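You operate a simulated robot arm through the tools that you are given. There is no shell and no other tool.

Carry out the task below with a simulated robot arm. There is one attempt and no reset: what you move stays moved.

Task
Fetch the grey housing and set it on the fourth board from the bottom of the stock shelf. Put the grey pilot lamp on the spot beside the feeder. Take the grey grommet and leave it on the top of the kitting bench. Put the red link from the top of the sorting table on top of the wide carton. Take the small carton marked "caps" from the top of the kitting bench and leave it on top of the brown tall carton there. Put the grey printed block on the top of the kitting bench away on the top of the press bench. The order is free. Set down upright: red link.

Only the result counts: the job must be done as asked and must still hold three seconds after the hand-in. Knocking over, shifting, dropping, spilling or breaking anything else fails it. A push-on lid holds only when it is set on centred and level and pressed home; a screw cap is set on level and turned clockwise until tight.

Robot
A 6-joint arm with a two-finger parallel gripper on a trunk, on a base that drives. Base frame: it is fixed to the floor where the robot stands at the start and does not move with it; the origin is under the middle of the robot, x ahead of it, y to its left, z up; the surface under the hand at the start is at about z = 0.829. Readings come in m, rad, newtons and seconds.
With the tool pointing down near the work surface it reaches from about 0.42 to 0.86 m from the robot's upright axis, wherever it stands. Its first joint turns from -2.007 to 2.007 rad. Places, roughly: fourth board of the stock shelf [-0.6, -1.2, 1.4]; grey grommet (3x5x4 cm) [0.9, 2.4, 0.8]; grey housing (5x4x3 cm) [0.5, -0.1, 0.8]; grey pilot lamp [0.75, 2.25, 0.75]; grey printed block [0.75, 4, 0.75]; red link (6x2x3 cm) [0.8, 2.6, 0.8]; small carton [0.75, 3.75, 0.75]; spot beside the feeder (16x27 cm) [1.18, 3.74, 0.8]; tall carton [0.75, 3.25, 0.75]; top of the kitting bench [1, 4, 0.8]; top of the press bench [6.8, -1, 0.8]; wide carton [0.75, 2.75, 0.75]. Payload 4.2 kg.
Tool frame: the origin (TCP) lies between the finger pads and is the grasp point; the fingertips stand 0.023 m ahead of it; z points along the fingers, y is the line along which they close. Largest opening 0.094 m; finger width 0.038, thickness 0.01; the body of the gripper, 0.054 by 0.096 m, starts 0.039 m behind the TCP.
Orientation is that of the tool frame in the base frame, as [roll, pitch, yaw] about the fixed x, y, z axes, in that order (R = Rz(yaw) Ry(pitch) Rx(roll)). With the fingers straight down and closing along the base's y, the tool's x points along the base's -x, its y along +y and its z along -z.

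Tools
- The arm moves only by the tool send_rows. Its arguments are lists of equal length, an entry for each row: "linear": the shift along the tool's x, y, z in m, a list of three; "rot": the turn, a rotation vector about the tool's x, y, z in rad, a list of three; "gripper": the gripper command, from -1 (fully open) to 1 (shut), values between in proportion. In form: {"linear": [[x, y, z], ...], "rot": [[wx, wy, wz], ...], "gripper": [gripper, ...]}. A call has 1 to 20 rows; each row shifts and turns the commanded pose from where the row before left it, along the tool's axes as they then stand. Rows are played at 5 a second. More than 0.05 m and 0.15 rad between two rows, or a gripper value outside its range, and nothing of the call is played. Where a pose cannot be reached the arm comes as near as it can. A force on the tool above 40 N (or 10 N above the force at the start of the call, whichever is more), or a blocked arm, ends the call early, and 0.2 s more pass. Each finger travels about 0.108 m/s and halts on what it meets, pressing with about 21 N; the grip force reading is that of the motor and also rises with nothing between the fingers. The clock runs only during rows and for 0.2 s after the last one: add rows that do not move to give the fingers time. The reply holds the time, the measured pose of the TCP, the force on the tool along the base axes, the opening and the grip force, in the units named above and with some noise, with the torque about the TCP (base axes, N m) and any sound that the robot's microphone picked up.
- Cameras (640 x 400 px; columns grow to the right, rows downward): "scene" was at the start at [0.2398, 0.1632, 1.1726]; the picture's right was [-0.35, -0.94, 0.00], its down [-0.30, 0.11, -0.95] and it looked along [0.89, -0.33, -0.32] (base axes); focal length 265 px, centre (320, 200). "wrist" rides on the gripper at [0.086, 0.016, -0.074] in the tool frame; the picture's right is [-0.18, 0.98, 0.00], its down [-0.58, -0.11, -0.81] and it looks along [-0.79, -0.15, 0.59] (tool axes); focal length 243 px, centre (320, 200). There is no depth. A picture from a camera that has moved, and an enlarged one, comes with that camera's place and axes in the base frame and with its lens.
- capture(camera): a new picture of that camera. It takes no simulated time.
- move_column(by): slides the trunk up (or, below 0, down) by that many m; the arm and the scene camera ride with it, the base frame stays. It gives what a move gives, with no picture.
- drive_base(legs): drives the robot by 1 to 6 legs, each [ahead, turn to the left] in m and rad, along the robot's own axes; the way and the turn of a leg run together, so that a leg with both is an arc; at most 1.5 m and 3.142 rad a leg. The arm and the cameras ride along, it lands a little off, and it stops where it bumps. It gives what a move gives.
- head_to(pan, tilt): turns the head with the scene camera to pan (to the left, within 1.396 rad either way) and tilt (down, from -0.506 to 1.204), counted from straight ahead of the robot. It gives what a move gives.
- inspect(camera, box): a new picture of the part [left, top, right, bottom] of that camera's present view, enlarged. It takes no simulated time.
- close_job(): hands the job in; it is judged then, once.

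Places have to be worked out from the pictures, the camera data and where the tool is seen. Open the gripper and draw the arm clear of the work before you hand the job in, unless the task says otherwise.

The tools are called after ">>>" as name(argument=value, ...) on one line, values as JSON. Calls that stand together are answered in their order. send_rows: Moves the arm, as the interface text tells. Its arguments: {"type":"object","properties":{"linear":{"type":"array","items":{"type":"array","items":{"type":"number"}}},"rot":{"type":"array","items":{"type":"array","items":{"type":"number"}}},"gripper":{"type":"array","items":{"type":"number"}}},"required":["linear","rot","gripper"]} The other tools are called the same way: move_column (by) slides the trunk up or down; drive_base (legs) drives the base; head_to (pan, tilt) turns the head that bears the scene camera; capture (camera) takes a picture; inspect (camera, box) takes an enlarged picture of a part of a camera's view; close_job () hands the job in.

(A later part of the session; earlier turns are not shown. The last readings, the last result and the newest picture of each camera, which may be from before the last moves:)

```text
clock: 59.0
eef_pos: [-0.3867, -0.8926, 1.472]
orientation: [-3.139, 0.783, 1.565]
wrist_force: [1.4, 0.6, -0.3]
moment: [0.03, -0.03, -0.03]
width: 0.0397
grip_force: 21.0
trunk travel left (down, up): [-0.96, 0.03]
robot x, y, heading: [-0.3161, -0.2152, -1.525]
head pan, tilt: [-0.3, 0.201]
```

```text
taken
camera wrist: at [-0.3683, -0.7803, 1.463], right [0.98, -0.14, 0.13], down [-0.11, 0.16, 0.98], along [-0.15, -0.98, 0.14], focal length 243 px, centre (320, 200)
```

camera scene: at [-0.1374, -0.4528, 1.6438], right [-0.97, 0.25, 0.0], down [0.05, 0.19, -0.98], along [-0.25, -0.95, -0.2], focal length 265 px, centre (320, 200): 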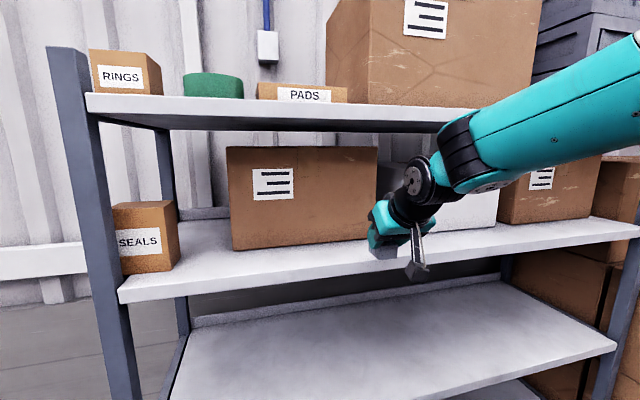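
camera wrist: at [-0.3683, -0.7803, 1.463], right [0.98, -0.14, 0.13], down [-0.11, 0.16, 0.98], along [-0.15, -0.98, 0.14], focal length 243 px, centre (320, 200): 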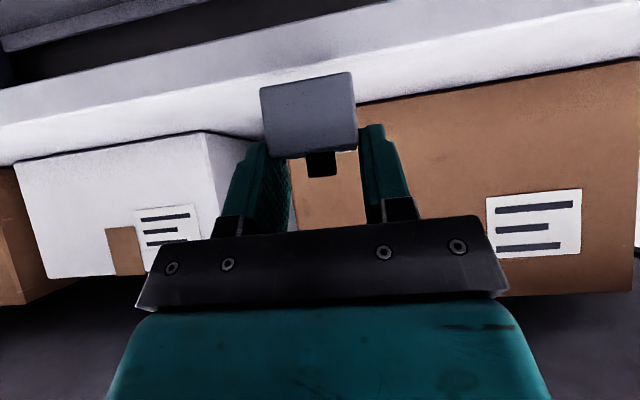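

The wrist view confirms the board edge (y≈-0.965) and boxes at y≈-1.093. I check the clearance between the wrist joints and the upper board before extending.

>>> inspect(camera="scene", box=[340, 80, 540, 300])

>>> send_rows(linear=[[-0.0212, 0, 0.0212], [-0.0212, 0, 0.0212], [0, 0, 0]], rot=[[0, 0, 0], [0, 0, 0], [0, 0, 0]], gripper=[1, 1, 1])

>>> capture(camera="scene")

```text
1.82 times, centred on (440, 190) of scene
camera zoom: at [-0.1374, -0.4528, 1.6438], right [-0.97, 0.25, 0.0], down [0.05, 0.19, -0.98], along [-0.25, -0.95, -0.2], focal length 482 px, centre (102, 218)
```

zoom: 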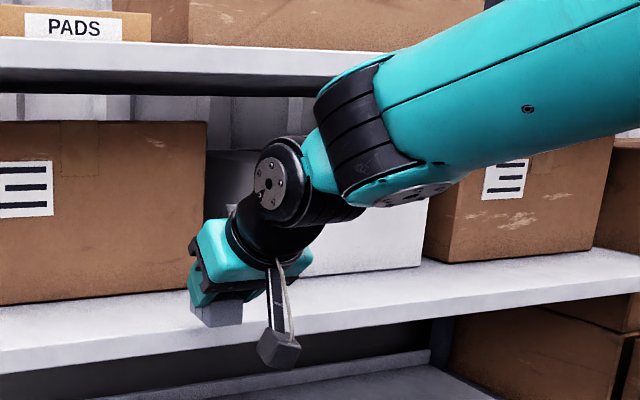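

```text
clock: 59.8
eef_pos: [-0.389, -0.9509, 1.47]
orientation: [-3.141, 0.784, 1.566]
wrist_force: [0.9, 0.0, -0.8]
moment: [0.01, -0.01, -0.04]
width: 0.0393
grip_force: 20.9
trunk travel left (down, up): [-0.96, 0.03]
robot x, y, heading: [-0.3198, -0.223, -1.523]
head pan, tilt: [-0.3, 0.201]
```

```text
taken
camera scene: at [-0.1375, -0.4534, 1.6437], right [-0.97, 0.25, 0.0], down [0.05, 0.19, -0.98], along [-0.25, -0.95, -0.2], focal length 265 px, centre (320, 200)
```

scene: 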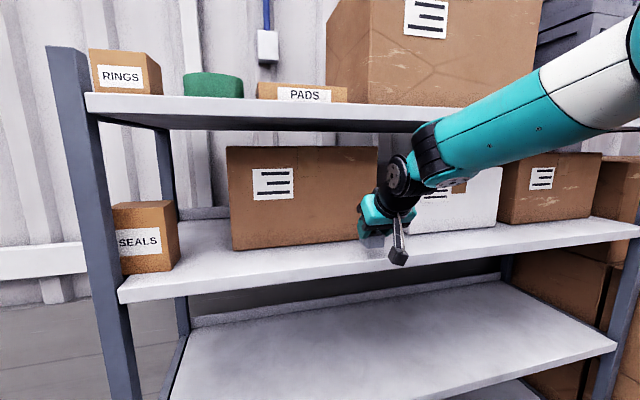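

Estimated clearance of the wrist to the upper board edge is about 4 cm at the target. I extend 5 cm more to y≈-1.0 and then look.

>>> send_rows(linear=[[-0.0124, 0, 0.0124], [-0.0124, 0, 0.0124], [-0.0124, 0, 0.0124], [0, 0, 0]], rot=[[0, 0, 0], [0, 0, 0], [0, 0, 0], [0, 0, 0]], gripper=[1, 1, 1, 1])

>>> inspect(camera="scene", box=[320, 90, 480, 290])

>>> capture(camera="wrist")

```text
clock: 60.8
eef_pos: [-0.3869, -1.0045, 1.4693]
orientation: [-3.141, 0.785, 1.565]
wrist_force: [0.6, -0.4, -1.3]
moment: [0.04, 0.02, 0.04]
width: 0.0394
grip_force: 20.6
trunk travel left (down, up): [-0.96, 0.03]
robot x, y, heading: [-0.315, -0.2229, -1.529]
head pan, tilt: [-0.3, 0.201]
```

```text
2.00 times, centred on (400, 190) of scene
camera zoom: at [-0.1375, -0.4533, 1.6437], right [-0.97, 0.25, 0.0], down [0.05, 0.19, -0.98], along [-0.25, -0.95, -0.2], focal length 530 px, centre (160, 220)
```

zoom: 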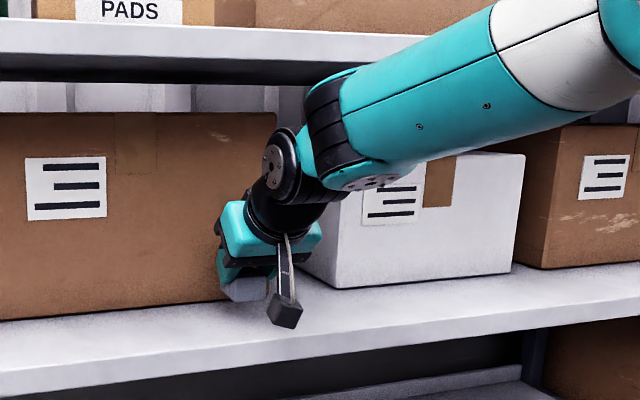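

```text
taken
camera wrist: at [-0.37, -0.8915, 1.4617], right [0.98, -0.14, 0.13], down [-0.11, 0.16, 0.98], along [-0.15, -0.98, 0.14], focal length 243 px, centre (320, 200)
```

wrist: 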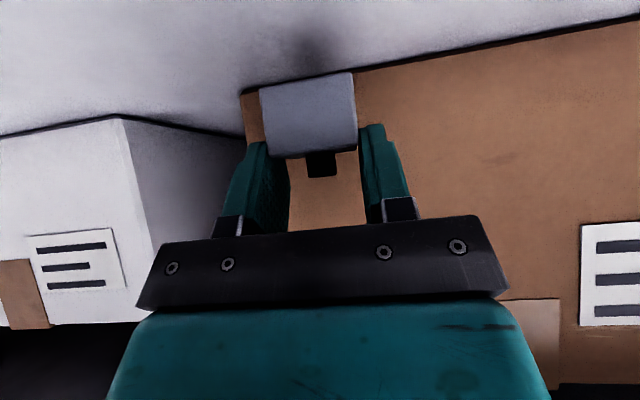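

The housing hangs above the free strip with brown box ~6 cm behind it. I lower 2.5 cm and then feel for the board in small steps.

>>> send_rows(linear=[[0.0088, 0, 0.0088], [0.0088, 0, 0.0088], [0.0021, 0, 0.0021], [0, 0, 0]], rot=[[0, 0, 0], [0, 0, 0], [0, 0, 0], [0, 0, 0]], gripper=[1, 1, 1, 1])

>>> inspect(camera="scene", box=[340, 150, 440, 280])

```text
clock: 61.8
eef_pos: [-0.388, -1.0036, 1.4443]
orientation: [3.141, 0.786, 1.564]
wrist_force: [0.5, 0.8, 2.6]
moment: [0.04, -0.01, 0.02]
width: 0.0395
grip_force: 21.2
trunk travel left (down, up): [-0.96, 0.03]
robot x, y, heading: [-0.3163, -0.2214, -1.528]
head pan, tilt: [-0.3, 0.201]
```

```text
3.08 times, centred on (390, 215) of scene
camera zoom: at [-0.1374, -0.453, 1.6439], right [-0.97, 0.25, 0.0], down [0.05, 0.19, -0.98], along [-0.25, -0.95, -0.2], focal length 815 px, centre (105, 154)
```

zoom: 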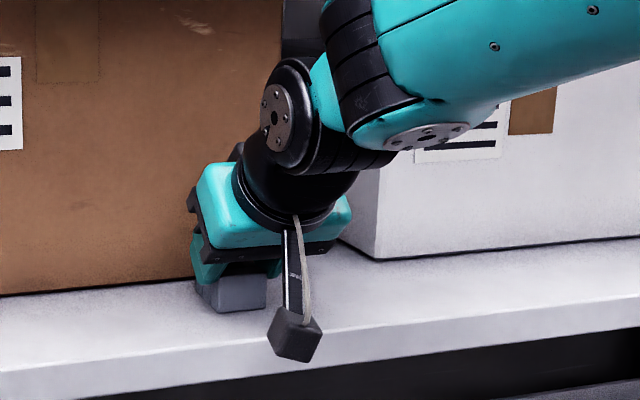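

A slight upward force (+2.6 N) suggests first contact. I press 2 mm further to confirm.

>>> send_rows(linear=[[0.0014, 0, 0.0014], [0, 0, 0]], rot=[[0, 0, 0], [0, 0, 0]], gripper=[1, 1])

```text
clock: 62.4
eef_pos: [-0.3873, -1.0033, 1.4439]
orientation: [3.141, 0.789, 1.564]
wrist_force: [0.2, 3.7, 16.1]
moment: [0.17, -0.02, 0.01]
width: 0.0394
grip_force: 20.9
trunk travel left (down, up): [-0.96, 0.03]
robot x, y, heading: [-0.3172, -0.2208, -1.529]
head pan, tilt: [-0.3, 0.201]
```

Firm contact at 16 N: the housing is on the board. I ease off a millimetre and open the fingers.

>>> send_rows(linear=[[-0.0008, 0, -0.0008], [0, 0, 0], [0, 0, 0], [0, 0, 0]], rot=[[0, 0, 0], [0, 0, 0], [0, 0, 0], [0, 0, 0]], gripper=[1, 0.05, -0.38, -0.38])

>>> inspect(camera="wrist", box=[160, 40, 480, 240])

```text
clock: 63.4
eef_pos: [-0.3879, -1.0049, 1.4412]
orientation: [-3.14, 0.785, 1.565]
wrist_force: [-0.3, 1.2, -0.8]
moment: [-0.04, -0.02, -0.02]
width: 0.0647
grip_force: 0.1
trunk travel left (down, up): [-0.96, 0.03]
robot x, y, heading: [-0.3185, -0.2197, -1.525]
head pan, tilt: [-0.3, 0.201]
```

```text
2.00 times, centred on (320, 140) of wrist
camera zoom: at [-0.3698, -0.8922, 1.4339], right [0.98, -0.14, 0.13], down [-0.11, 0.16, 0.98], along [-0.15, -0.98, 0.14], focal length 485 px, centre (320, 320)
```

zoom: 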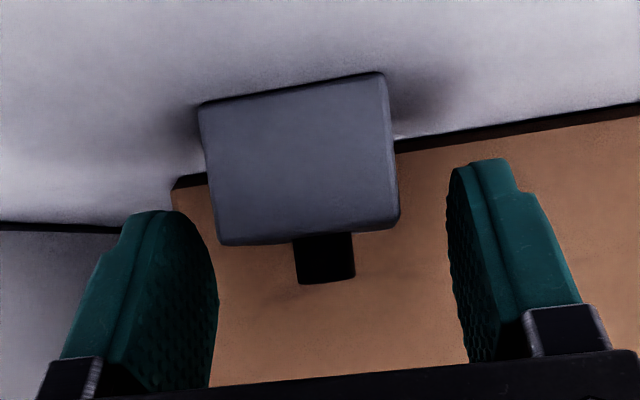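

The housing stands flat on board four, released. I draw the hand back along the tool axis.

>>> send_rows(linear=[[0, 0, -0.02], [0, 0, -0.03], [0.0212, 0, -0.0212], [0.0212, 0, -0.0212], [0.03, 0, -0.03], [0, 0, 0]], rot=[[0, 0, 0], [0, 0, 0], [0, 0, 0], [0, 0, 0], [0, 0, 0], [0, 0, 0]], gripper=[-0.38, -0.38, -0.38, -0.38, -0.38, -0.38])

>>> capture(camera="scene")

```text
clock: 64.8
eef_pos: [-0.3847, -0.8674, 1.4775]
orientation: [-3.141, 0.784, 1.566]
wrist_force: [-0.8, -0.1, 1.0]
moment: [-0.02, -0.01, 0.01]
width: 0.0653
grip_force: 0.1
trunk travel left (down, up): [-0.96, 0.03]
robot x, y, heading: [-0.311, -0.2194, -1.524]
head pan, tilt: [-0.3, 0.201]
```

```text
taken
camera scene: at [-0.1374, -0.4529, 1.6438], right [-0.97, 0.25, 0.0], down [0.05, 0.19, -0.98], along [-0.25, -0.95, -0.2], focal length 265 px, centre (320, 200)
```

scene: 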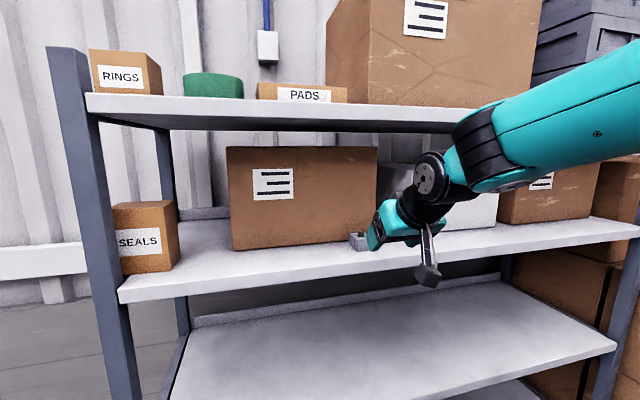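

Housing done. I turn the tool back to pointing straight down, back the base off the shelf and lower the trunk, then swing left towards the aisle.

>>> drive_base(legs=[[-0.3, 0.0]])

>>> send_rows(linear=[[0, 0, 0], [0, 0, 0], [0, 0, 0], [0, 0, 0], [0, 0, 0], [0, 0, 0], [0, 0, 0]], rot=[[0, 0.1309, 0], [0, 0.1309, 0], [0, 0.1309, 0], [0, 0.1309, 0], [0, 0.1309, 0], [0, 0.1309, 0], [0, 0, 0]], gripper=[-1, -1, -1, -1, -1, -1, -1])

>>> capture(camera="scene")

```text
clock: 66.8
eef_pos: [-0.4002, -0.5664, 1.477]
orientation: [-3.138, 0.784, 1.565]
wrist_force: [0.0, -0.3, -0.1]
moment: [-0.02, 0.0, 0.01]
width: 0.065
grip_force: 0.1
trunk travel left (down, up): [-0.96, 0.03]
robot x, y, heading: [-0.3288, 0.0845, -1.528]
head pan, tilt: [-0.3, 0.201]
```

```text
clock: 68.4
eef_pos: [-0.4006, -0.5664, 1.4769]
orientation: [-3.142, -0.005, 1.564]
wrist_force: [0.2, 0.4, 0.0]
moment: [0.01, 0.01, 0.01]
width: 0.0941
grip_force: 0.0
trunk travel left (down, up): [-0.96, 0.03]
robot x, y, heading: [-0.3268, 0.08, -1.526]
head pan, tilt: [-0.3, 0.201]
```

```text
taken
camera scene: at [-0.1509, -0.151, 1.6438], right [-0.97, 0.25, 0.0], down [0.05, 0.19, -0.98], along [-0.25, -0.95, -0.2], focal length 265 px, centre (320, 200)
```

scene: 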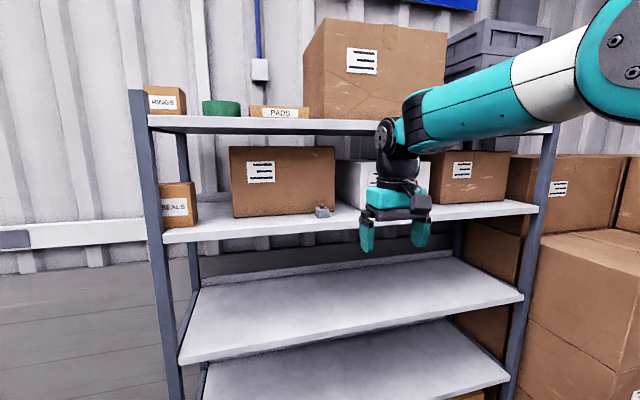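

The housing rests on the fourth board. I turn left to face up the aisle (+y) with the arm still high.

>>> drive_base(legs=[[0.0, 1.55], [0.0, 1.54]])

>>> head_to(pan=0.0, tilt=0.45)

>>> capture(camera="scene")

>>> head_to(pan=-0.6, tilt=0.4)

>>> capture(camera="scene")

```text
clock: 76.2
eef_pos: [-0.1865, 0.7179, 1.4774]
orientation: [3.141, -0.001, -1.688]
wrist_force: [0.5, -0.5, 1.0]
moment: [0.02, -0.03, 0.03]
width: 0.0942
grip_force: 0.0
trunk travel left (down, up): [-0.96, 0.03]
robot x, y, heading: [-0.3293, 0.084, 1.504]
head pan, tilt: [-0.3, 0.201]
```

```text
clock: 77.0
eef_pos: [-0.1867, 0.7184, 1.4776]
orientation: [-3.141, -0.001, -1.688]
wrist_force: [-0.1, 0.3, 0.2]
moment: [-0.01, -0.02, -0.01]
width: 0.0939
grip_force: 0.1
trunk travel left (down, up): [-0.96, 0.03]
robot x, y, heading: [-0.3304, 0.0828, 1.507]
head pan, tilt: [0.0, 0.45]
```

```text
taken
camera scene: at [-0.5064, 0.3394, 1.6206], right [1.0, -0.07, 0.0], down [-0.03, -0.43, -0.9], along [0.06, 0.9, -0.43], focal length 265 px, centre (320, 200)
```

scene: 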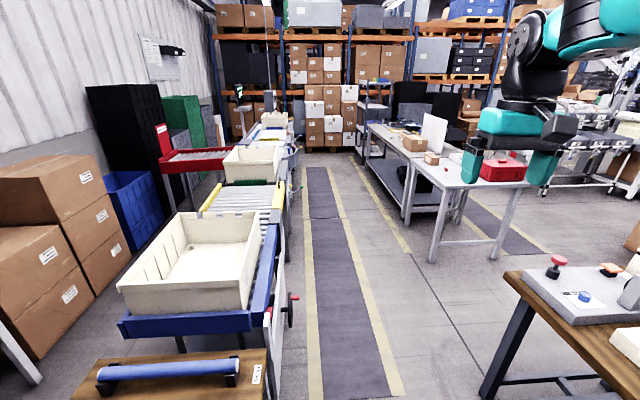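

```text
clock: 78.0
eef_pos: [-0.1875, 0.7186, 1.4765]
orientation: [-3.14, -0.002, -1.687]
wrist_force: [-0.8, 0.5, 0.3]
moment: [-0.02, 0.01, 0.0]
width: 0.0941
grip_force: 0.1
trunk travel left (down, up): [-0.96, 0.03]
robot x, y, heading: [-0.332, 0.086, 1.506]
head pan, tilt: [-0.6, 0.4]
```

```text
taken
camera scene: at [-0.4554, 0.3205, 1.6252], right [0.79, -0.62, 0.0], down [-0.24, -0.31, -0.92], along [0.57, 0.72, -0.39], focal length 265 px, centre (320, 200)
```

scene: 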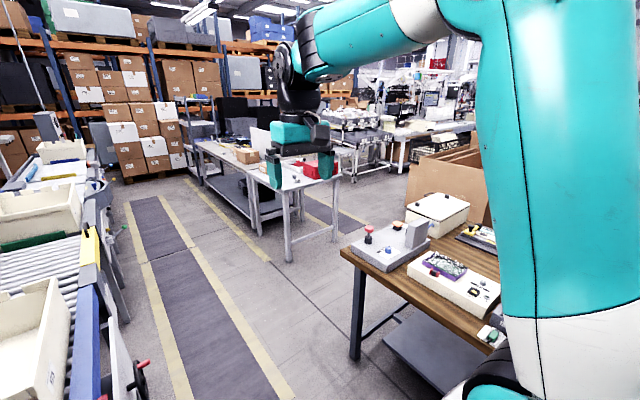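

The conveyor edge lies near x≈-0.58, so I steer toward the middle of the aisle: turn slightly right, drive, then straighten along +y.

>>> drive_base(legs=[[0.0, -0.23], [0.9, 0.0], [0.0, 0.28]])

>>> head_to(pan=-0.5, tilt=0.45)

>>> capture(camera="scene")

```text
clock: 84.5
eef_pos: [0.0267, 1.5834, 1.4777]
orientation: [3.14, -0.002, -1.622]
wrist_force: [-0.7, -0.5, 0.0]
moment: [0.0, -0.03, -0.03]
width: 0.0939
grip_force: 0.1
trunk travel left (down, up): [-0.96, 0.03]
robot x, y, heading: [-0.0742, 0.9376, 1.567]
head pan, tilt: [-0.6, 0.4]
```

```text
clock: 85.2
eef_pos: [0.0264, 1.5837, 1.4776]
orientation: [-3.141, -0.002, -1.623]
wrist_force: [-0.3, 0.6, -0.3]
moment: [-0.03, 0.02, -0.02]
width: 0.0938
grip_force: 0.0
trunk travel left (down, up): [-0.96, 0.03]
robot x, y, heading: [-0.0716, 0.9405, 1.572]
head pan, tilt: [-0.499, 0.45]
```

```text
taken
camera scene: at [-0.2244, 1.1733, 1.6206], right [0.88, -0.48, 0.0], down [-0.21, -0.38, -0.9], along [0.43, 0.79, -0.44], focal length 265 px, centre (320, 200)
```

scene: 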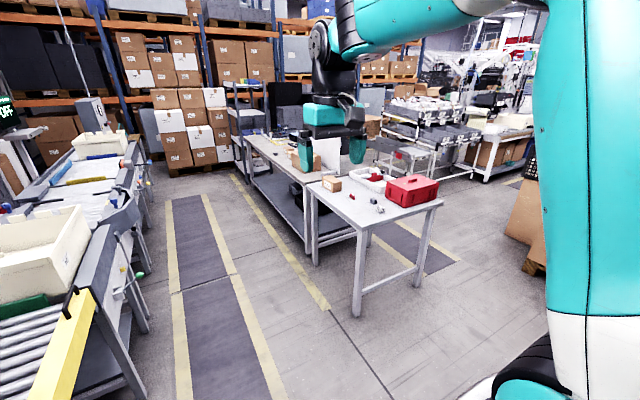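

>>> inspect(camera="scene", box=[230, 110, 470, 260])

```text
2.67 times, centred on (350, 185) of scene
camera zoom: at [-0.2244, 1.1733, 1.6206], right [0.88, -0.48, 0.0], down [-0.21, -0.38, -0.9], along [0.43, 0.79, -0.44], focal length 707 px, centre (240, 240)
```

zoom: 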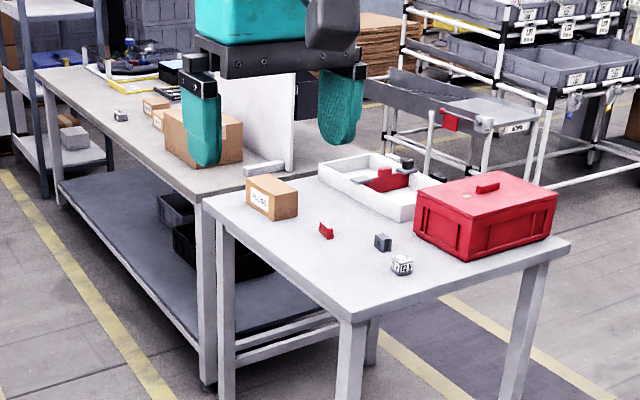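

I can see the sorting table (x 0.60–1.34, y 2.2–2.92) with red link, grommet, lamp, a carton and boxes. I drive up the aisle and turn to face it.

>>> drive_base(legs=[[0.0, -0.13], [1.5, 0.0], [0.0, -1.44]])

>>> head_to(pan=-0.1, tilt=0.7)

>>> capture(camera="scene")

```text
clock: 96.7
eef_pos: [0.7819, 2.2975, 1.4783]
orientation: [-3.141, -0.001, 3.063]
wrist_force: [0.3, 0.5, 0.3]
moment: [0.01, 0.01, -0.02]
width: 0.0939
grip_force: 0.1
trunk travel left (down, up): [-0.96, 0.03]
robot x, y, heading: [0.1429, 2.4181, -0.023]
head pan, tilt: [-0.499, 0.45]
```

```text
clock: 97.6
eef_pos: [0.7822, 2.2972, 1.4773]
orientation: [3.141, -0.001, 3.063]
wrist_force: [0.0, -0.1, 0.0]
moment: [-0.03, 0.04, 0.04]
width: 0.0942
grip_force: 0.1
trunk travel left (down, up): [-0.96, 0.03]
robot x, y, heading: [0.1419, 2.4123, -0.025]
head pan, tilt: [-0.099, 0.7]
```

```text
taken
camera scene: at [0.3834, 2.5963, 1.5984], right [-0.13, -0.99, 0.0], down [-0.64, 0.08, -0.77], along [0.76, -0.1, -0.64], focal length 265 px, centre (320, 200)
```

scene: 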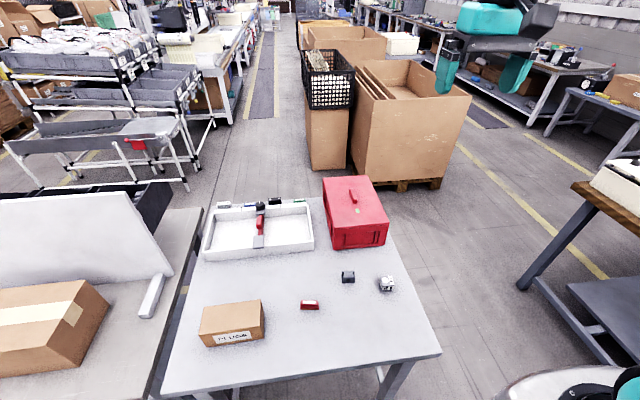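

Good overview of the sorting table. I enlarge the small parts and the carton.

>>> inspect(camera="scene", box=[290, 260, 420, 320])

>>> inspect(camera="scene", box=[180, 280, 340, 380])

>>> inspect(camera="scene", box=[190, 160, 400, 270])

```text
4.92 times, centred on (355, 290) of scene
camera zoom: at [0.3834, 2.5963, 1.5984], right [-0.13, -0.99, 0.0], down [-0.64, 0.08, -0.77], along [0.76, -0.1, -0.64], focal length 1305 px, centre (148, -243)
```

zoom: 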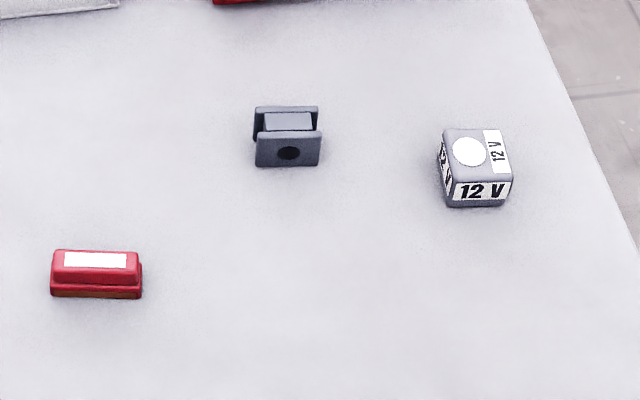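

```text
4.00 times, centred on (260, 330) of scene
camera zoom: at [0.3834, 2.5963, 1.5984], right [-0.13, -0.99, 0.0], down [-0.64, 0.08, -0.77], along [0.76, -0.1, -0.64], focal length 1060 px, centre (560, -320)
```

zoom: 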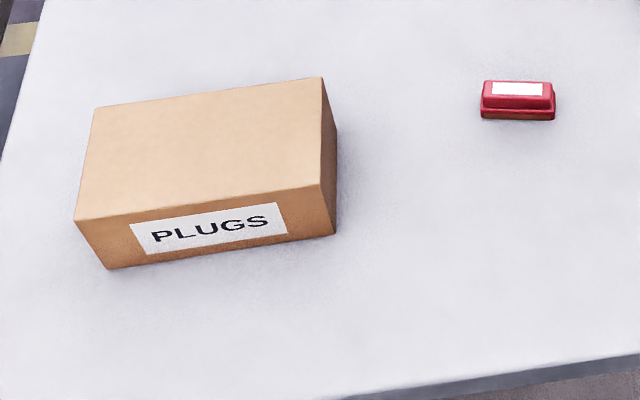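

```text
3.05 times, centred on (295, 215) of scene
camera zoom: at [0.3834, 2.5963, 1.5984], right [-0.13, -0.99, 0.0], down [-0.64, 0.08, -0.77], along [0.76, -0.1, -0.64], focal length 808 px, centre (396, 154)
```

zoom: 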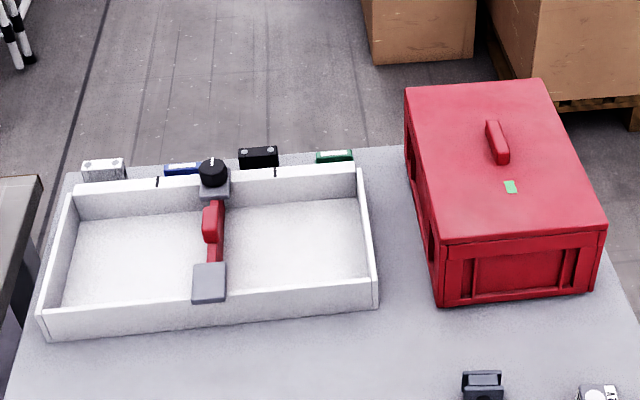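

The table top works out near z≈0.80; PLUGS carton spans x 0.725–0.805, y 2.718–2.878, top ≈0.879; the red link is at ≈(0.808, 2.577), grommet and the "12 V" lamp to its right. I lower the trunk and take closer looks.

>>> move_column(by=-0.4)

>>> head_to(pan=-0.1, tilt=0.75)

>>> capture(camera="scene")

>>> capture(camera="wrist")

```text
clock: 101.4
eef_pos: [0.7823, 2.2975, 1.0769]
orientation: [-3.141, -0.001, 3.063]
wrist_force: [-0.3, -0.1, 0.6]
moment: [0.0, -0.01, 0.0]
width: 0.0939
grip_force: 0.0
trunk travel left (down, up): [-0.56, 0.43]
robot x, y, heading: [0.1414, 2.4176, -0.026]
head pan, tilt: [-0.099, 0.7]
```

```text
clock: 102.0
eef_pos: [0.7835, 2.2977, 1.0775]
orientation: [3.142, -0.002, 3.063]
wrist_force: [-0.1, 0.3, 0.5]
moment: [0.0, 0.0, 0.01]
width: 0.0938
grip_force: 0.0
trunk travel left (down, up): [-0.56, 0.43]
robot x, y, heading: [0.1387, 2.4114, -0.027]
head pan, tilt: [-0.099, 0.75]
```

```text
taken
camera scene: at [0.3813, 2.5966, 1.1942], right [-0.13, -0.99, 0.0], down [-0.68, 0.09, -0.73], along [0.73, -0.09, -0.68], focal length 265 px, centre (320, 200)
```

scene: 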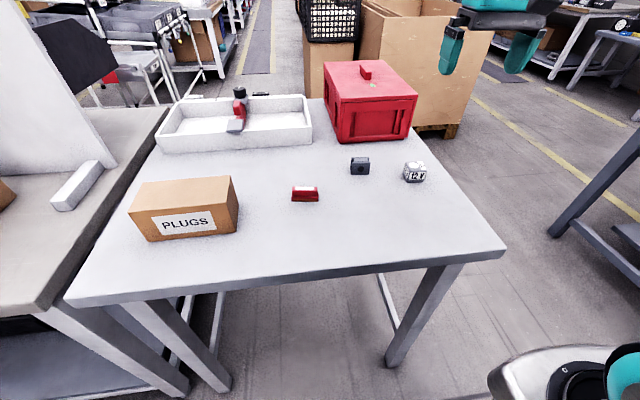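

```text
taken
camera wrist: at [0.6982, 2.3192, 1.1524], right [0.26, 0.97, 0.0], down [0.57, -0.15, 0.81], along [0.78, -0.21, -0.59], focal length 243 px, centre (320, 200)
```

wrist: 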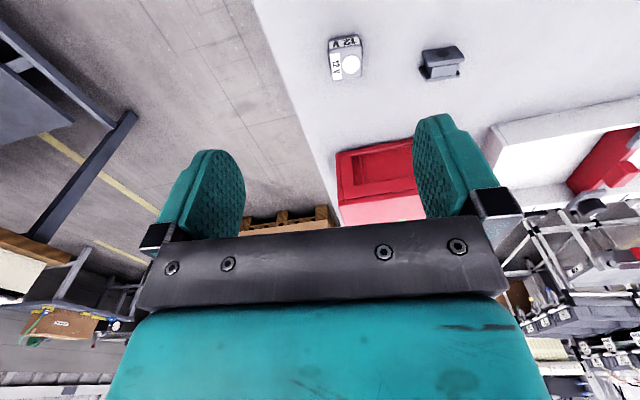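

I enlarge the parts from this lower viewpoint to pin down heights and positions.

>>> inspect(camera="scene", box=[280, 145, 440, 215])

>>> inspect(camera="scene", box=[120, 165, 330, 250])

>>> inspect(camera="scene", box=[280, 175, 330, 215])

```text
4.00 times, centred on (360, 180) of scene
camera zoom: at [0.3813, 2.5966, 1.1942], right [-0.13, -0.99, 0.0], down [-0.68, 0.09, -0.73], along [0.73, -0.09, -0.68], focal length 1060 px, centre (160, 280)
```

zoom: 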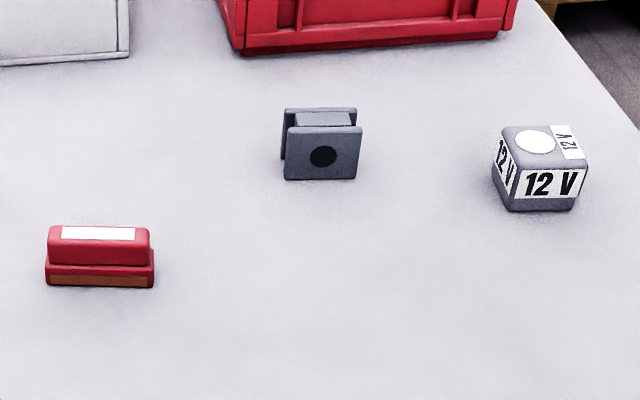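

```text
3.05 times, centred on (225, 208) of scene
camera zoom: at [0.3813, 2.5966, 1.1942], right [-0.13, -0.99, 0.0], down [-0.68, 0.09, -0.73], along [0.73, -0.09, -0.68], focal length 808 px, centre (610, 177)
```

zoom: 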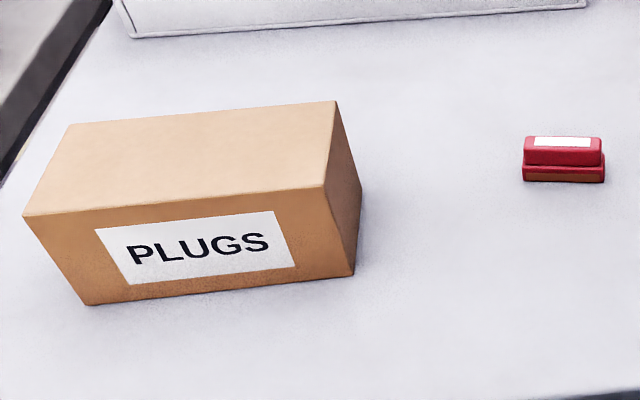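

```text
10.00 times, centred on (305, 195) of scene
camera zoom: at [0.3813, 2.5966, 1.1942], right [-0.13, -0.99, 0.0], down [-0.68, 0.09, -0.73], along [0.73, -0.09, -0.68], focal length 2650 px, centre (470, 250)
```

zoom: 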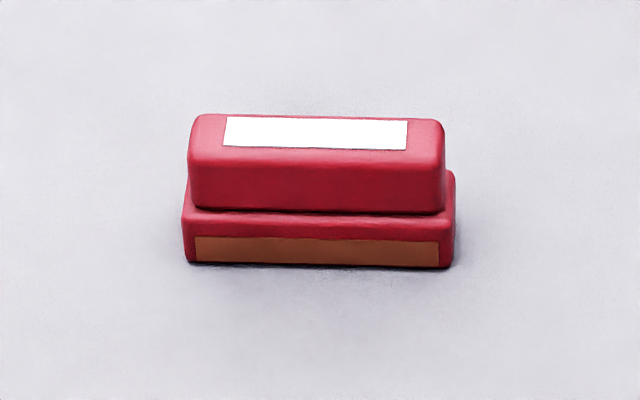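

The link is upright already (6 cm along y with a yaw of about -0.16 rad, centre ≈(0.810, 2.577), top 0.83). I align the gripper's closing line with its length and move above it.

>>> send_rows(linear=[[0, 0, 0], [0.0027, 0.04, 0.018], [0.0027, 0.04, 0.018], [0.0027, 0.04, 0.018], [0.0027, 0.04, 0.018], [0.0027, 0.04, 0.018], [0.0027, 0.04, 0.018], [0.0027, 0.04, 0.018], [0, 0, 0]], rot=[[0, 0, 0.087], [0, 0, 0], [0, 0, 0], [0, 0, 0], [0, 0, 0], [0, 0, 0], [0, 0, 0], [0, 0, 0], [0, 0, 0]], gripper=[-1, -1, -1, -1, -1, -1, -1, -1, -1])

>>> capture(camera="wrist")

>>> inspect(camera="scene", box=[220, 80, 420, 230])

```text
clock: 104.0
eef_pos: [0.8089, 2.5754, 0.9489]
orientation: [3.142, 0.0, 2.975]
wrist_force: [-0.4, 0.1, -0.1]
moment: [0.0, -0.02, 0.0]
width: 0.0941
grip_force: 0.1
trunk travel left (down, up): [-0.56, 0.43]
robot x, y, heading: [0.1435, 2.4169, -0.029]
head pan, tilt: [-0.099, 0.75]
```

```text
taken
camera wrist: at [0.727, 2.6036, 1.0235], right [0.34, 0.94, 0.0], down [0.56, -0.2, 0.81], along [0.76, -0.28, -0.59], focal length 243 px, centre (320, 200)
```

wrist: 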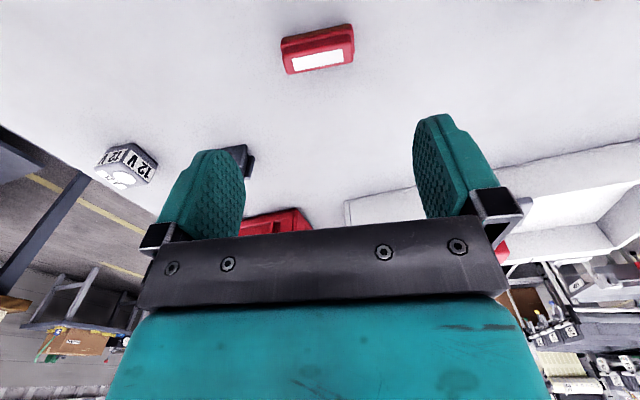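

```text
2.67 times, centred on (320, 155) of scene
camera zoom: at [0.3812, 2.5967, 1.1941], right [-0.13, -0.99, 0.0], down [-0.68, 0.09, -0.73], along [0.73, -0.09, -0.68], focal length 707 px, centre (320, 320)
```

zoom: 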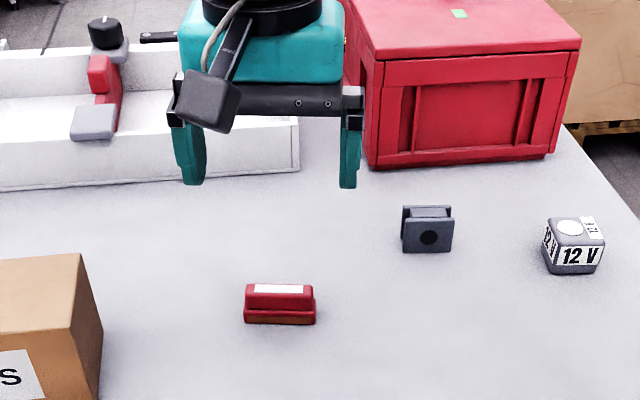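

The gripper is centred over the link and aligned. I descend to TCP z≈0.828 and close.

>>> send_rows(linear=[[0, 0, 0.035], [0, 0, 0.035], [0, 0, 0.03], [0, 0, 0.0205], [0, 0, 0]], rot=[[0, 0, 0], [0, 0, 0], [0, 0, 0], [0, 0, 0], [0, 0, 0]], gripper=[-1, -1, -1, -1, -1])

>>> capture(camera="wrist")

```text
clock: 105.2
eef_pos: [0.8082, 2.5768, 0.8316]
orientation: [3.14, -0.003, 2.975]
wrist_force: [0.4, 0.5, -0.3]
moment: [0.03, 0.04, 0.02]
width: 0.0939
grip_force: 0.1
trunk travel left (down, up): [-0.56, 0.43]
robot x, y, heading: [0.1443, 2.414, -0.029]
head pan, tilt: [-0.099, 0.75]
```

```text
taken
camera wrist: at [0.7262, 2.606, 0.9067], right [0.34, 0.94, 0.0], down [0.56, -0.2, 0.81], along [0.76, -0.28, -0.59], focal length 243 px, centre (320, 200)
```

wrist: 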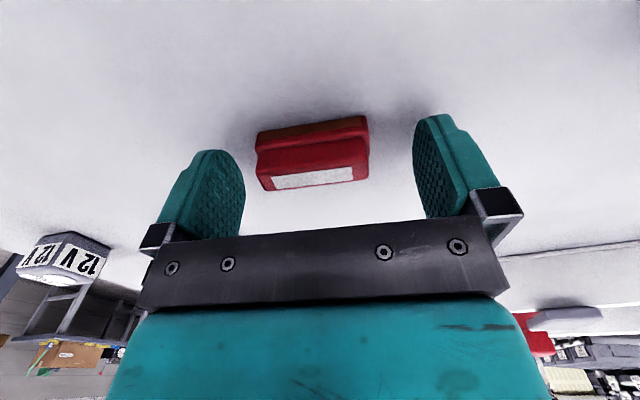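

Slightly lower and 2 mm over, then close on the link.

>>> send_rows(linear=[[0, -0.002, 0.004], [0, 0, 0], [0, 0, 0], [0, 0, 0], [0, 0, 0]], rot=[[0, 0, 0], [0, 0, 0], [0, 0, 0], [0, 0, 0], [0, 0, 0]], gripper=[-1, -0.4, 0.5, 1, 1])

>>> capture(camera="wrist")

```text
clock: 106.4
eef_pos: [0.8086, 2.5754, 0.8285]
orientation: [3.14, -0.002, 2.976]
wrist_force: [0.2, 0.2, 0.5]
moment: [0.01, 0.0, 0.01]
width: 0.0569
grip_force: 21.1
trunk travel left (down, up): [-0.56, 0.43]
robot x, y, heading: [0.1412, 2.4145, -0.03]
head pan, tilt: [-0.099, 0.75]
```

```text
taken
camera wrist: at [0.7263, 2.6041, 0.9025], right [0.34, 0.94, 0.0], down [0.56, -0.2, 0.81], along [0.76, -0.28, -0.59], focal length 243 px, centre (320, 200)
```

wrist: 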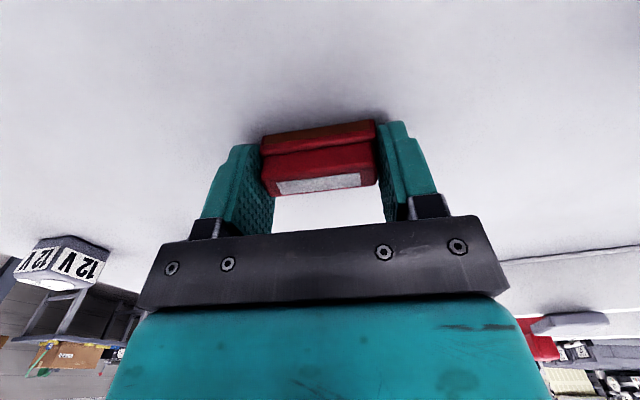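

The link is held (0.057 m). I lift it 12 cm and carry it over the middle of the PLUGS carton.

>>> send_rows(linear=[[0, 0, -0.02], [0, 0, -0.05], [0, 0, -0.05], [0.015, 0.0428, 0], [0.015, 0.0428, 0], [0.015, 0.0428, 0], [0.015, 0.0428, 0], [0.015, 0.0428, 0], [0, 0, 0]], rot=[[0, 0, 0], [0, 0, 0], [0, 0, 0], [0, 0, 0], [0, 0, 0], [0, 0, 0], [0, 0, 0], [0, 0, 0], [0, 0, 0]], gripper=[1, 1, 1, 1, 1, 1, 1, 1, 1])

>>> capture(camera="wrist")

>>> inspect(camera="scene", box=[110, 80, 330, 250])

```text
clock: 108.4
eef_pos: [0.77, 2.797, 0.9464]
orientation: [-3.138, -0.002, 2.975]
wrist_force: [-0.6, 0.1, -0.4]
moment: [0.0, -0.01, 0.02]
width: 0.0568
grip_force: 21.0
trunk travel left (down, up): [-0.56, 0.43]
robot x, y, heading: [0.1404, 2.4113, -0.034]
head pan, tilt: [-0.099, 0.75]
```

```text
taken
camera wrist: at [0.6878, 2.8259, 1.0203], right [0.34, 0.94, 0.0], down [0.56, -0.2, 0.81], along [0.76, -0.28, -0.59], focal length 243 px, centre (320, 200)
```

wrist: 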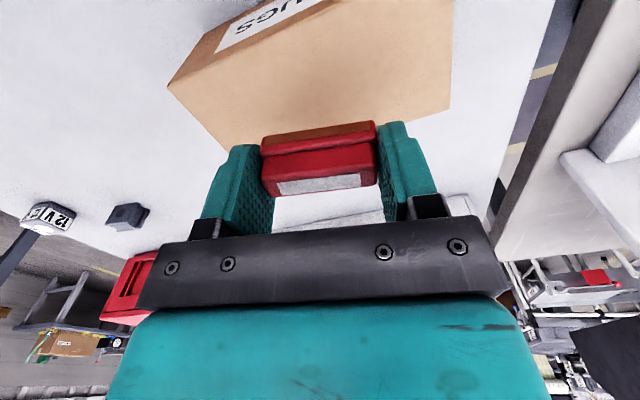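

```text
2.35 times, centred on (220, 165) of scene
camera zoom: at [0.3813, 2.5967, 1.1941], right [-0.13, -0.99, 0.0], down [-0.68, 0.09, -0.73], along [0.73, -0.09, -0.68], focal length 624 px, centre (555, 282)
```

zoom: 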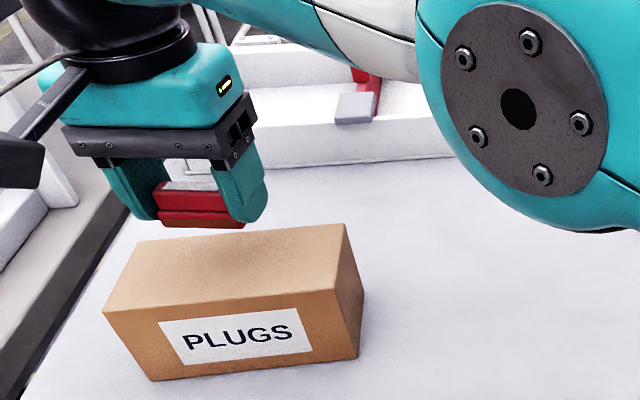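

Both cameras agree the link is over the carton's centre. I lower to just above the top and feel for contact.

>>> send_rows(linear=[[0, 0, 0.02], [0, 0, 0.015], [0, 0, 0.003], [0, 0, 0]], rot=[[0, 0, 0], [0, 0, 0], [0, 0, 0], [0, 0, 0]], gripper=[1, 1, 1, 1])

>>> send_rows(linear=[[0, 0, 0.002], [0, 0, 0]], rot=[[0, 0, 0], [0, 0, 0]], gripper=[1, 1])

```text
clock: 109.4
eef_pos: [0.771, 2.798, 0.9079]
orientation: [3.141, -0.004, 2.977]
wrist_force: [0.4, 0.0, 0.1]
moment: [0.03, -0.01, -0.03]
width: 0.0568
grip_force: 21.1
trunk travel left (down, up): [-0.56, 0.43]
robot x, y, heading: [0.143, 2.4127, -0.028]
head pan, tilt: [-0.099, 0.75]
```

```text
clock: 110.0
eef_pos: [0.7708, 2.7987, 0.9072]
orientation: [-3.14, 0.001, 2.976]
wrist_force: [0.1, 0.0, 2.9]
moment: [-0.1, -0.01, 0.03]
width: 0.0567
grip_force: 20.9
trunk travel left (down, up): [-0.56, 0.43]
robot x, y, heading: [0.1417, 2.4138, -0.027]
head pan, tilt: [-0.099, 0.75]
```

Light contact (2.9 N). One more millimetre, then I release.

>>> send_rows(linear=[[0, 0, 0.001], [0, 0, 0]], rot=[[0, 0, 0], [0, 0, 0]], gripper=[1, 1])

>>> send_rows(linear=[[0, 0, -0.0005], [0, 0, 0], [0, 0, 0], [0, 0, 0]], rot=[[0, 0, 0], [0, 0, 0], [0, 0, 0], [0, 0, 0]], gripper=[0.6, -0.5, -0.8, -0.8])

>>> capture(camera="wrist")

```text
clock: 110.6
eef_pos: [0.7712, 2.7982, 0.9075]
orientation: [3.141, 0.0, 2.976]
wrist_force: [-2.3, -0.8, 9.7]
moment: [-0.12, 0.12, -0.03]
width: 0.0568
grip_force: 21.1
trunk travel left (down, up): [-0.56, 0.43]
robot x, y, heading: [0.1414, 2.4128, -0.027]
head pan, tilt: [-0.099, 0.75]
```

```text
clock: 111.6
eef_pos: [0.7701, 2.7971, 0.905]
orientation: [-3.14, -0.001, 2.976]
wrist_force: [-0.8, 0.2, 0.2]
moment: [0.02, -0.01, -0.04]
width: 0.0847
grip_force: 0.0
trunk travel left (down, up): [-0.56, 0.43]
robot x, y, heading: [0.1438, 2.4174, -0.027]
head pan, tilt: [-0.099, 0.75]
```

```text
taken
camera wrist: at [0.6888, 2.8267, 0.9809], right [0.34, 0.94, 0.0], down [0.56, -0.2, 0.81], along [0.76, -0.28, -0.59], focal length 243 px, centre (320, 200)
```

wrist: 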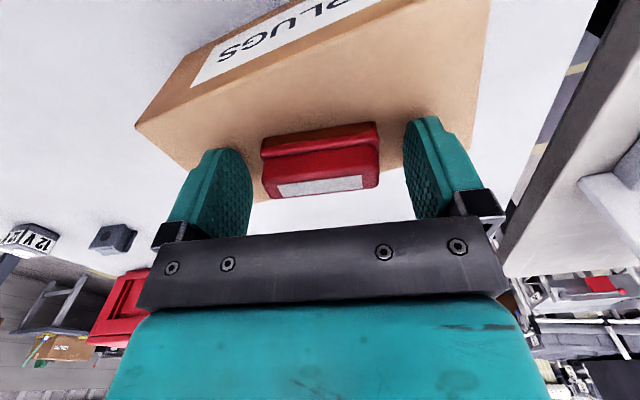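

The link stands upright on the carton. I rise and move over the grommet, whose yaw is similar (centre ≈(0.89, 2.436)).

>>> send_rows(linear=[[0, 0, -0.02], [0, 0, -0.04], [0, 0, -0.04], [-0.0222, -0.042, 0], [-0.0222, -0.042, 0], [-0.0222, -0.042, 0], [-0.0222, -0.042, 0], [-0.0222, -0.042, 0], [-0.0222, -0.042, 0], [-0.0222, -0.042, 0], [-0.0222, -0.042, 0], [0, 0, 0.03], [0, 0, 0.03], [0, 0, 0]], rot=[[0, 0, 0], [0, 0, 0], [0, 0, 0], [0, 0, 0], [0, 0, 0], [0, 0, 0], [0, 0, 0], [0, 0, 0], [0, 0, 0], [0, 0, 0], [0, 0, 0], [0, 0, 0], [0, 0, 0], [0, 0, 0]], gripper=[-0.8, -0.8, -0.8, -1, -1, -1, -1, -1, -1, -1, -1, -1, -1, -1])

>>> capture(camera="wrist")

>>> capture(camera="scene")

```text
clock: 114.6
eef_pos: [0.8858, 2.4296, 0.941]
orientation: [-3.14, -0.002, 2.974]
wrist_force: [0.6, -0.1, 0.2]
moment: [-0.02, 0.01, 0.02]
width: 0.0942
grip_force: 0.0
out of reach, approached as far as the arm can: row 3
trunk travel left (down, up): [-0.56, 0.43]
robot x, y, heading: [0.1411, 2.4146, -0.029]
head pan, tilt: [-0.099, 0.75]
```

```text
taken
camera wrist: at [0.804, 2.4594, 1.016], right [0.34, 0.94, 0.0], down [0.56, -0.2, 0.81], along [0.76, -0.28, -0.59], focal length 243 px, centre (320, 200)
```

wrist: 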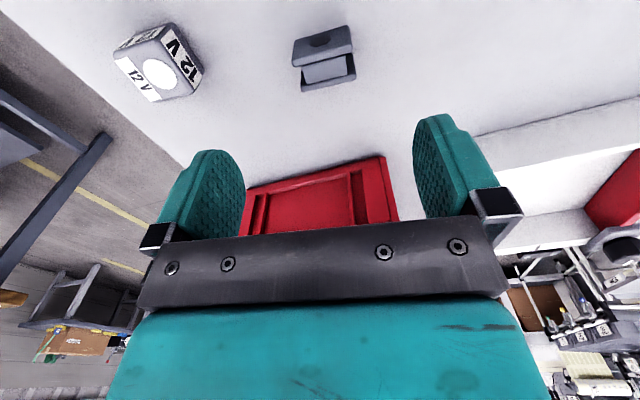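

```text
taken
camera scene: at [0.3813, 2.5966, 1.1941], right [-0.13, -0.99, 0.0], down [-0.68, 0.09, -0.73], along [0.73, -0.09, -0.68], focal length 265 px, centre (320, 200)
```

scene: 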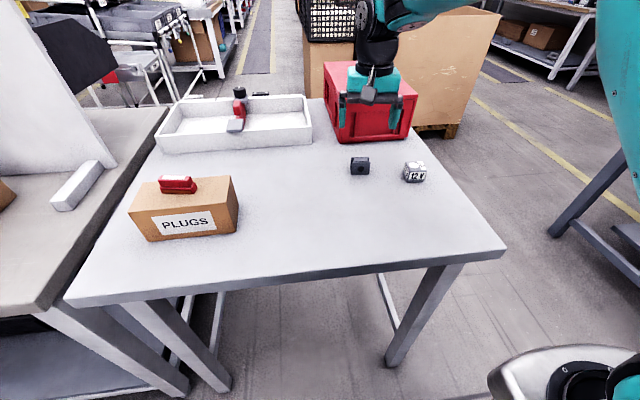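

I zoom into the wrist view to centre on the grommet precisely.

>>> inspect(camera="wrist", box=[260, 0, 400, 100])

>>> inspect(camera="scene", box=[330, 145, 400, 190])

```text
4.00 times, centred on (330, 50) of wrist
camera zoom: at [0.804, 2.4594, 1.016], right [0.34, 0.94, 0.0], down [0.56, -0.2, 0.81], along [0.76, -0.28, -0.59], focal length 970 px, centre (280, 800)
```

zoom: 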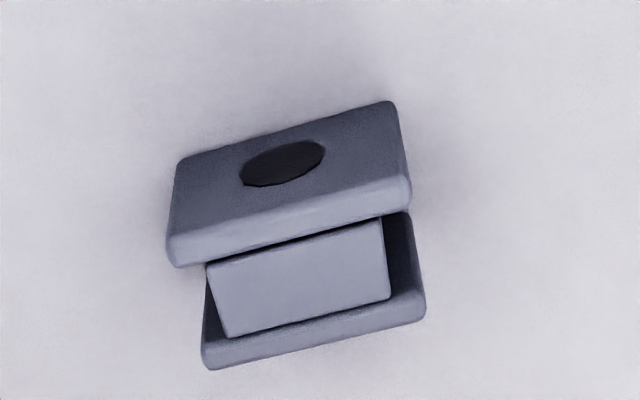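

```text
8.89 times, centred on (365, 168) of scene
camera zoom: at [0.3813, 2.5966, 1.1941], right [-0.13, -0.99, 0.0], down [-0.68, 0.09, -0.73], along [0.73, -0.09, -0.68], focal length 2356 px, centre (-80, 489)
```

zoom: 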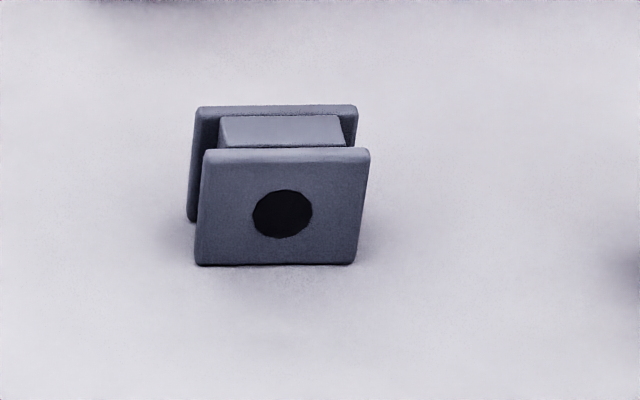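

Grommet centre is (0.884, 2.4335), nearly under the tool. I descend with a 3 mm correction and close.

>>> send_rows(linear=[[0.002, 0.003, 0.03], [0, 0, 0.035], [0, 0, 0.03], [0, 0, 0.015], [0, 0, 0], [0, 0, 0], [0, 0, 0], [0, 0, 0], [0, 0, 0]], rot=[[0, 0, 0], [0, 0, 0], [0, 0, 0], [0, 0, 0], [0, 0, 0], [0, 0, 0], [0, 0, 0], [0, 0, 0], [0, 0, 0]], gripper=[-1, -1, -1, -1, -1, -0.2, 0.5, 1, 1])

>>> capture(camera="wrist")

```text
clock: 116.6
eef_pos: [0.8846, 2.4325, 0.8347]
orientation: [3.141, -0.001, 2.976]
wrist_force: [-0.2, 0.1, -0.1]
moment: [-0.04, -0.01, -0.03]
width: 0.0443
grip_force: 21.7
trunk travel left (down, up): [-0.56, 0.43]
robot x, y, heading: [0.1417, 2.4173, -0.025]
head pan, tilt: [-0.099, 0.75]
```

```text
taken
camera wrist: at [0.803, 2.4626, 0.9091], right [0.34, 0.94, 0.0], down [0.56, -0.2, 0.81], along [0.76, -0.28, -0.59], focal length 243 px, centre (320, 200)
```

wrist: 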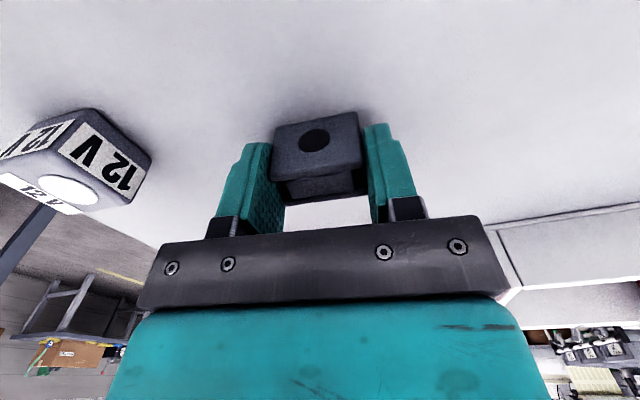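

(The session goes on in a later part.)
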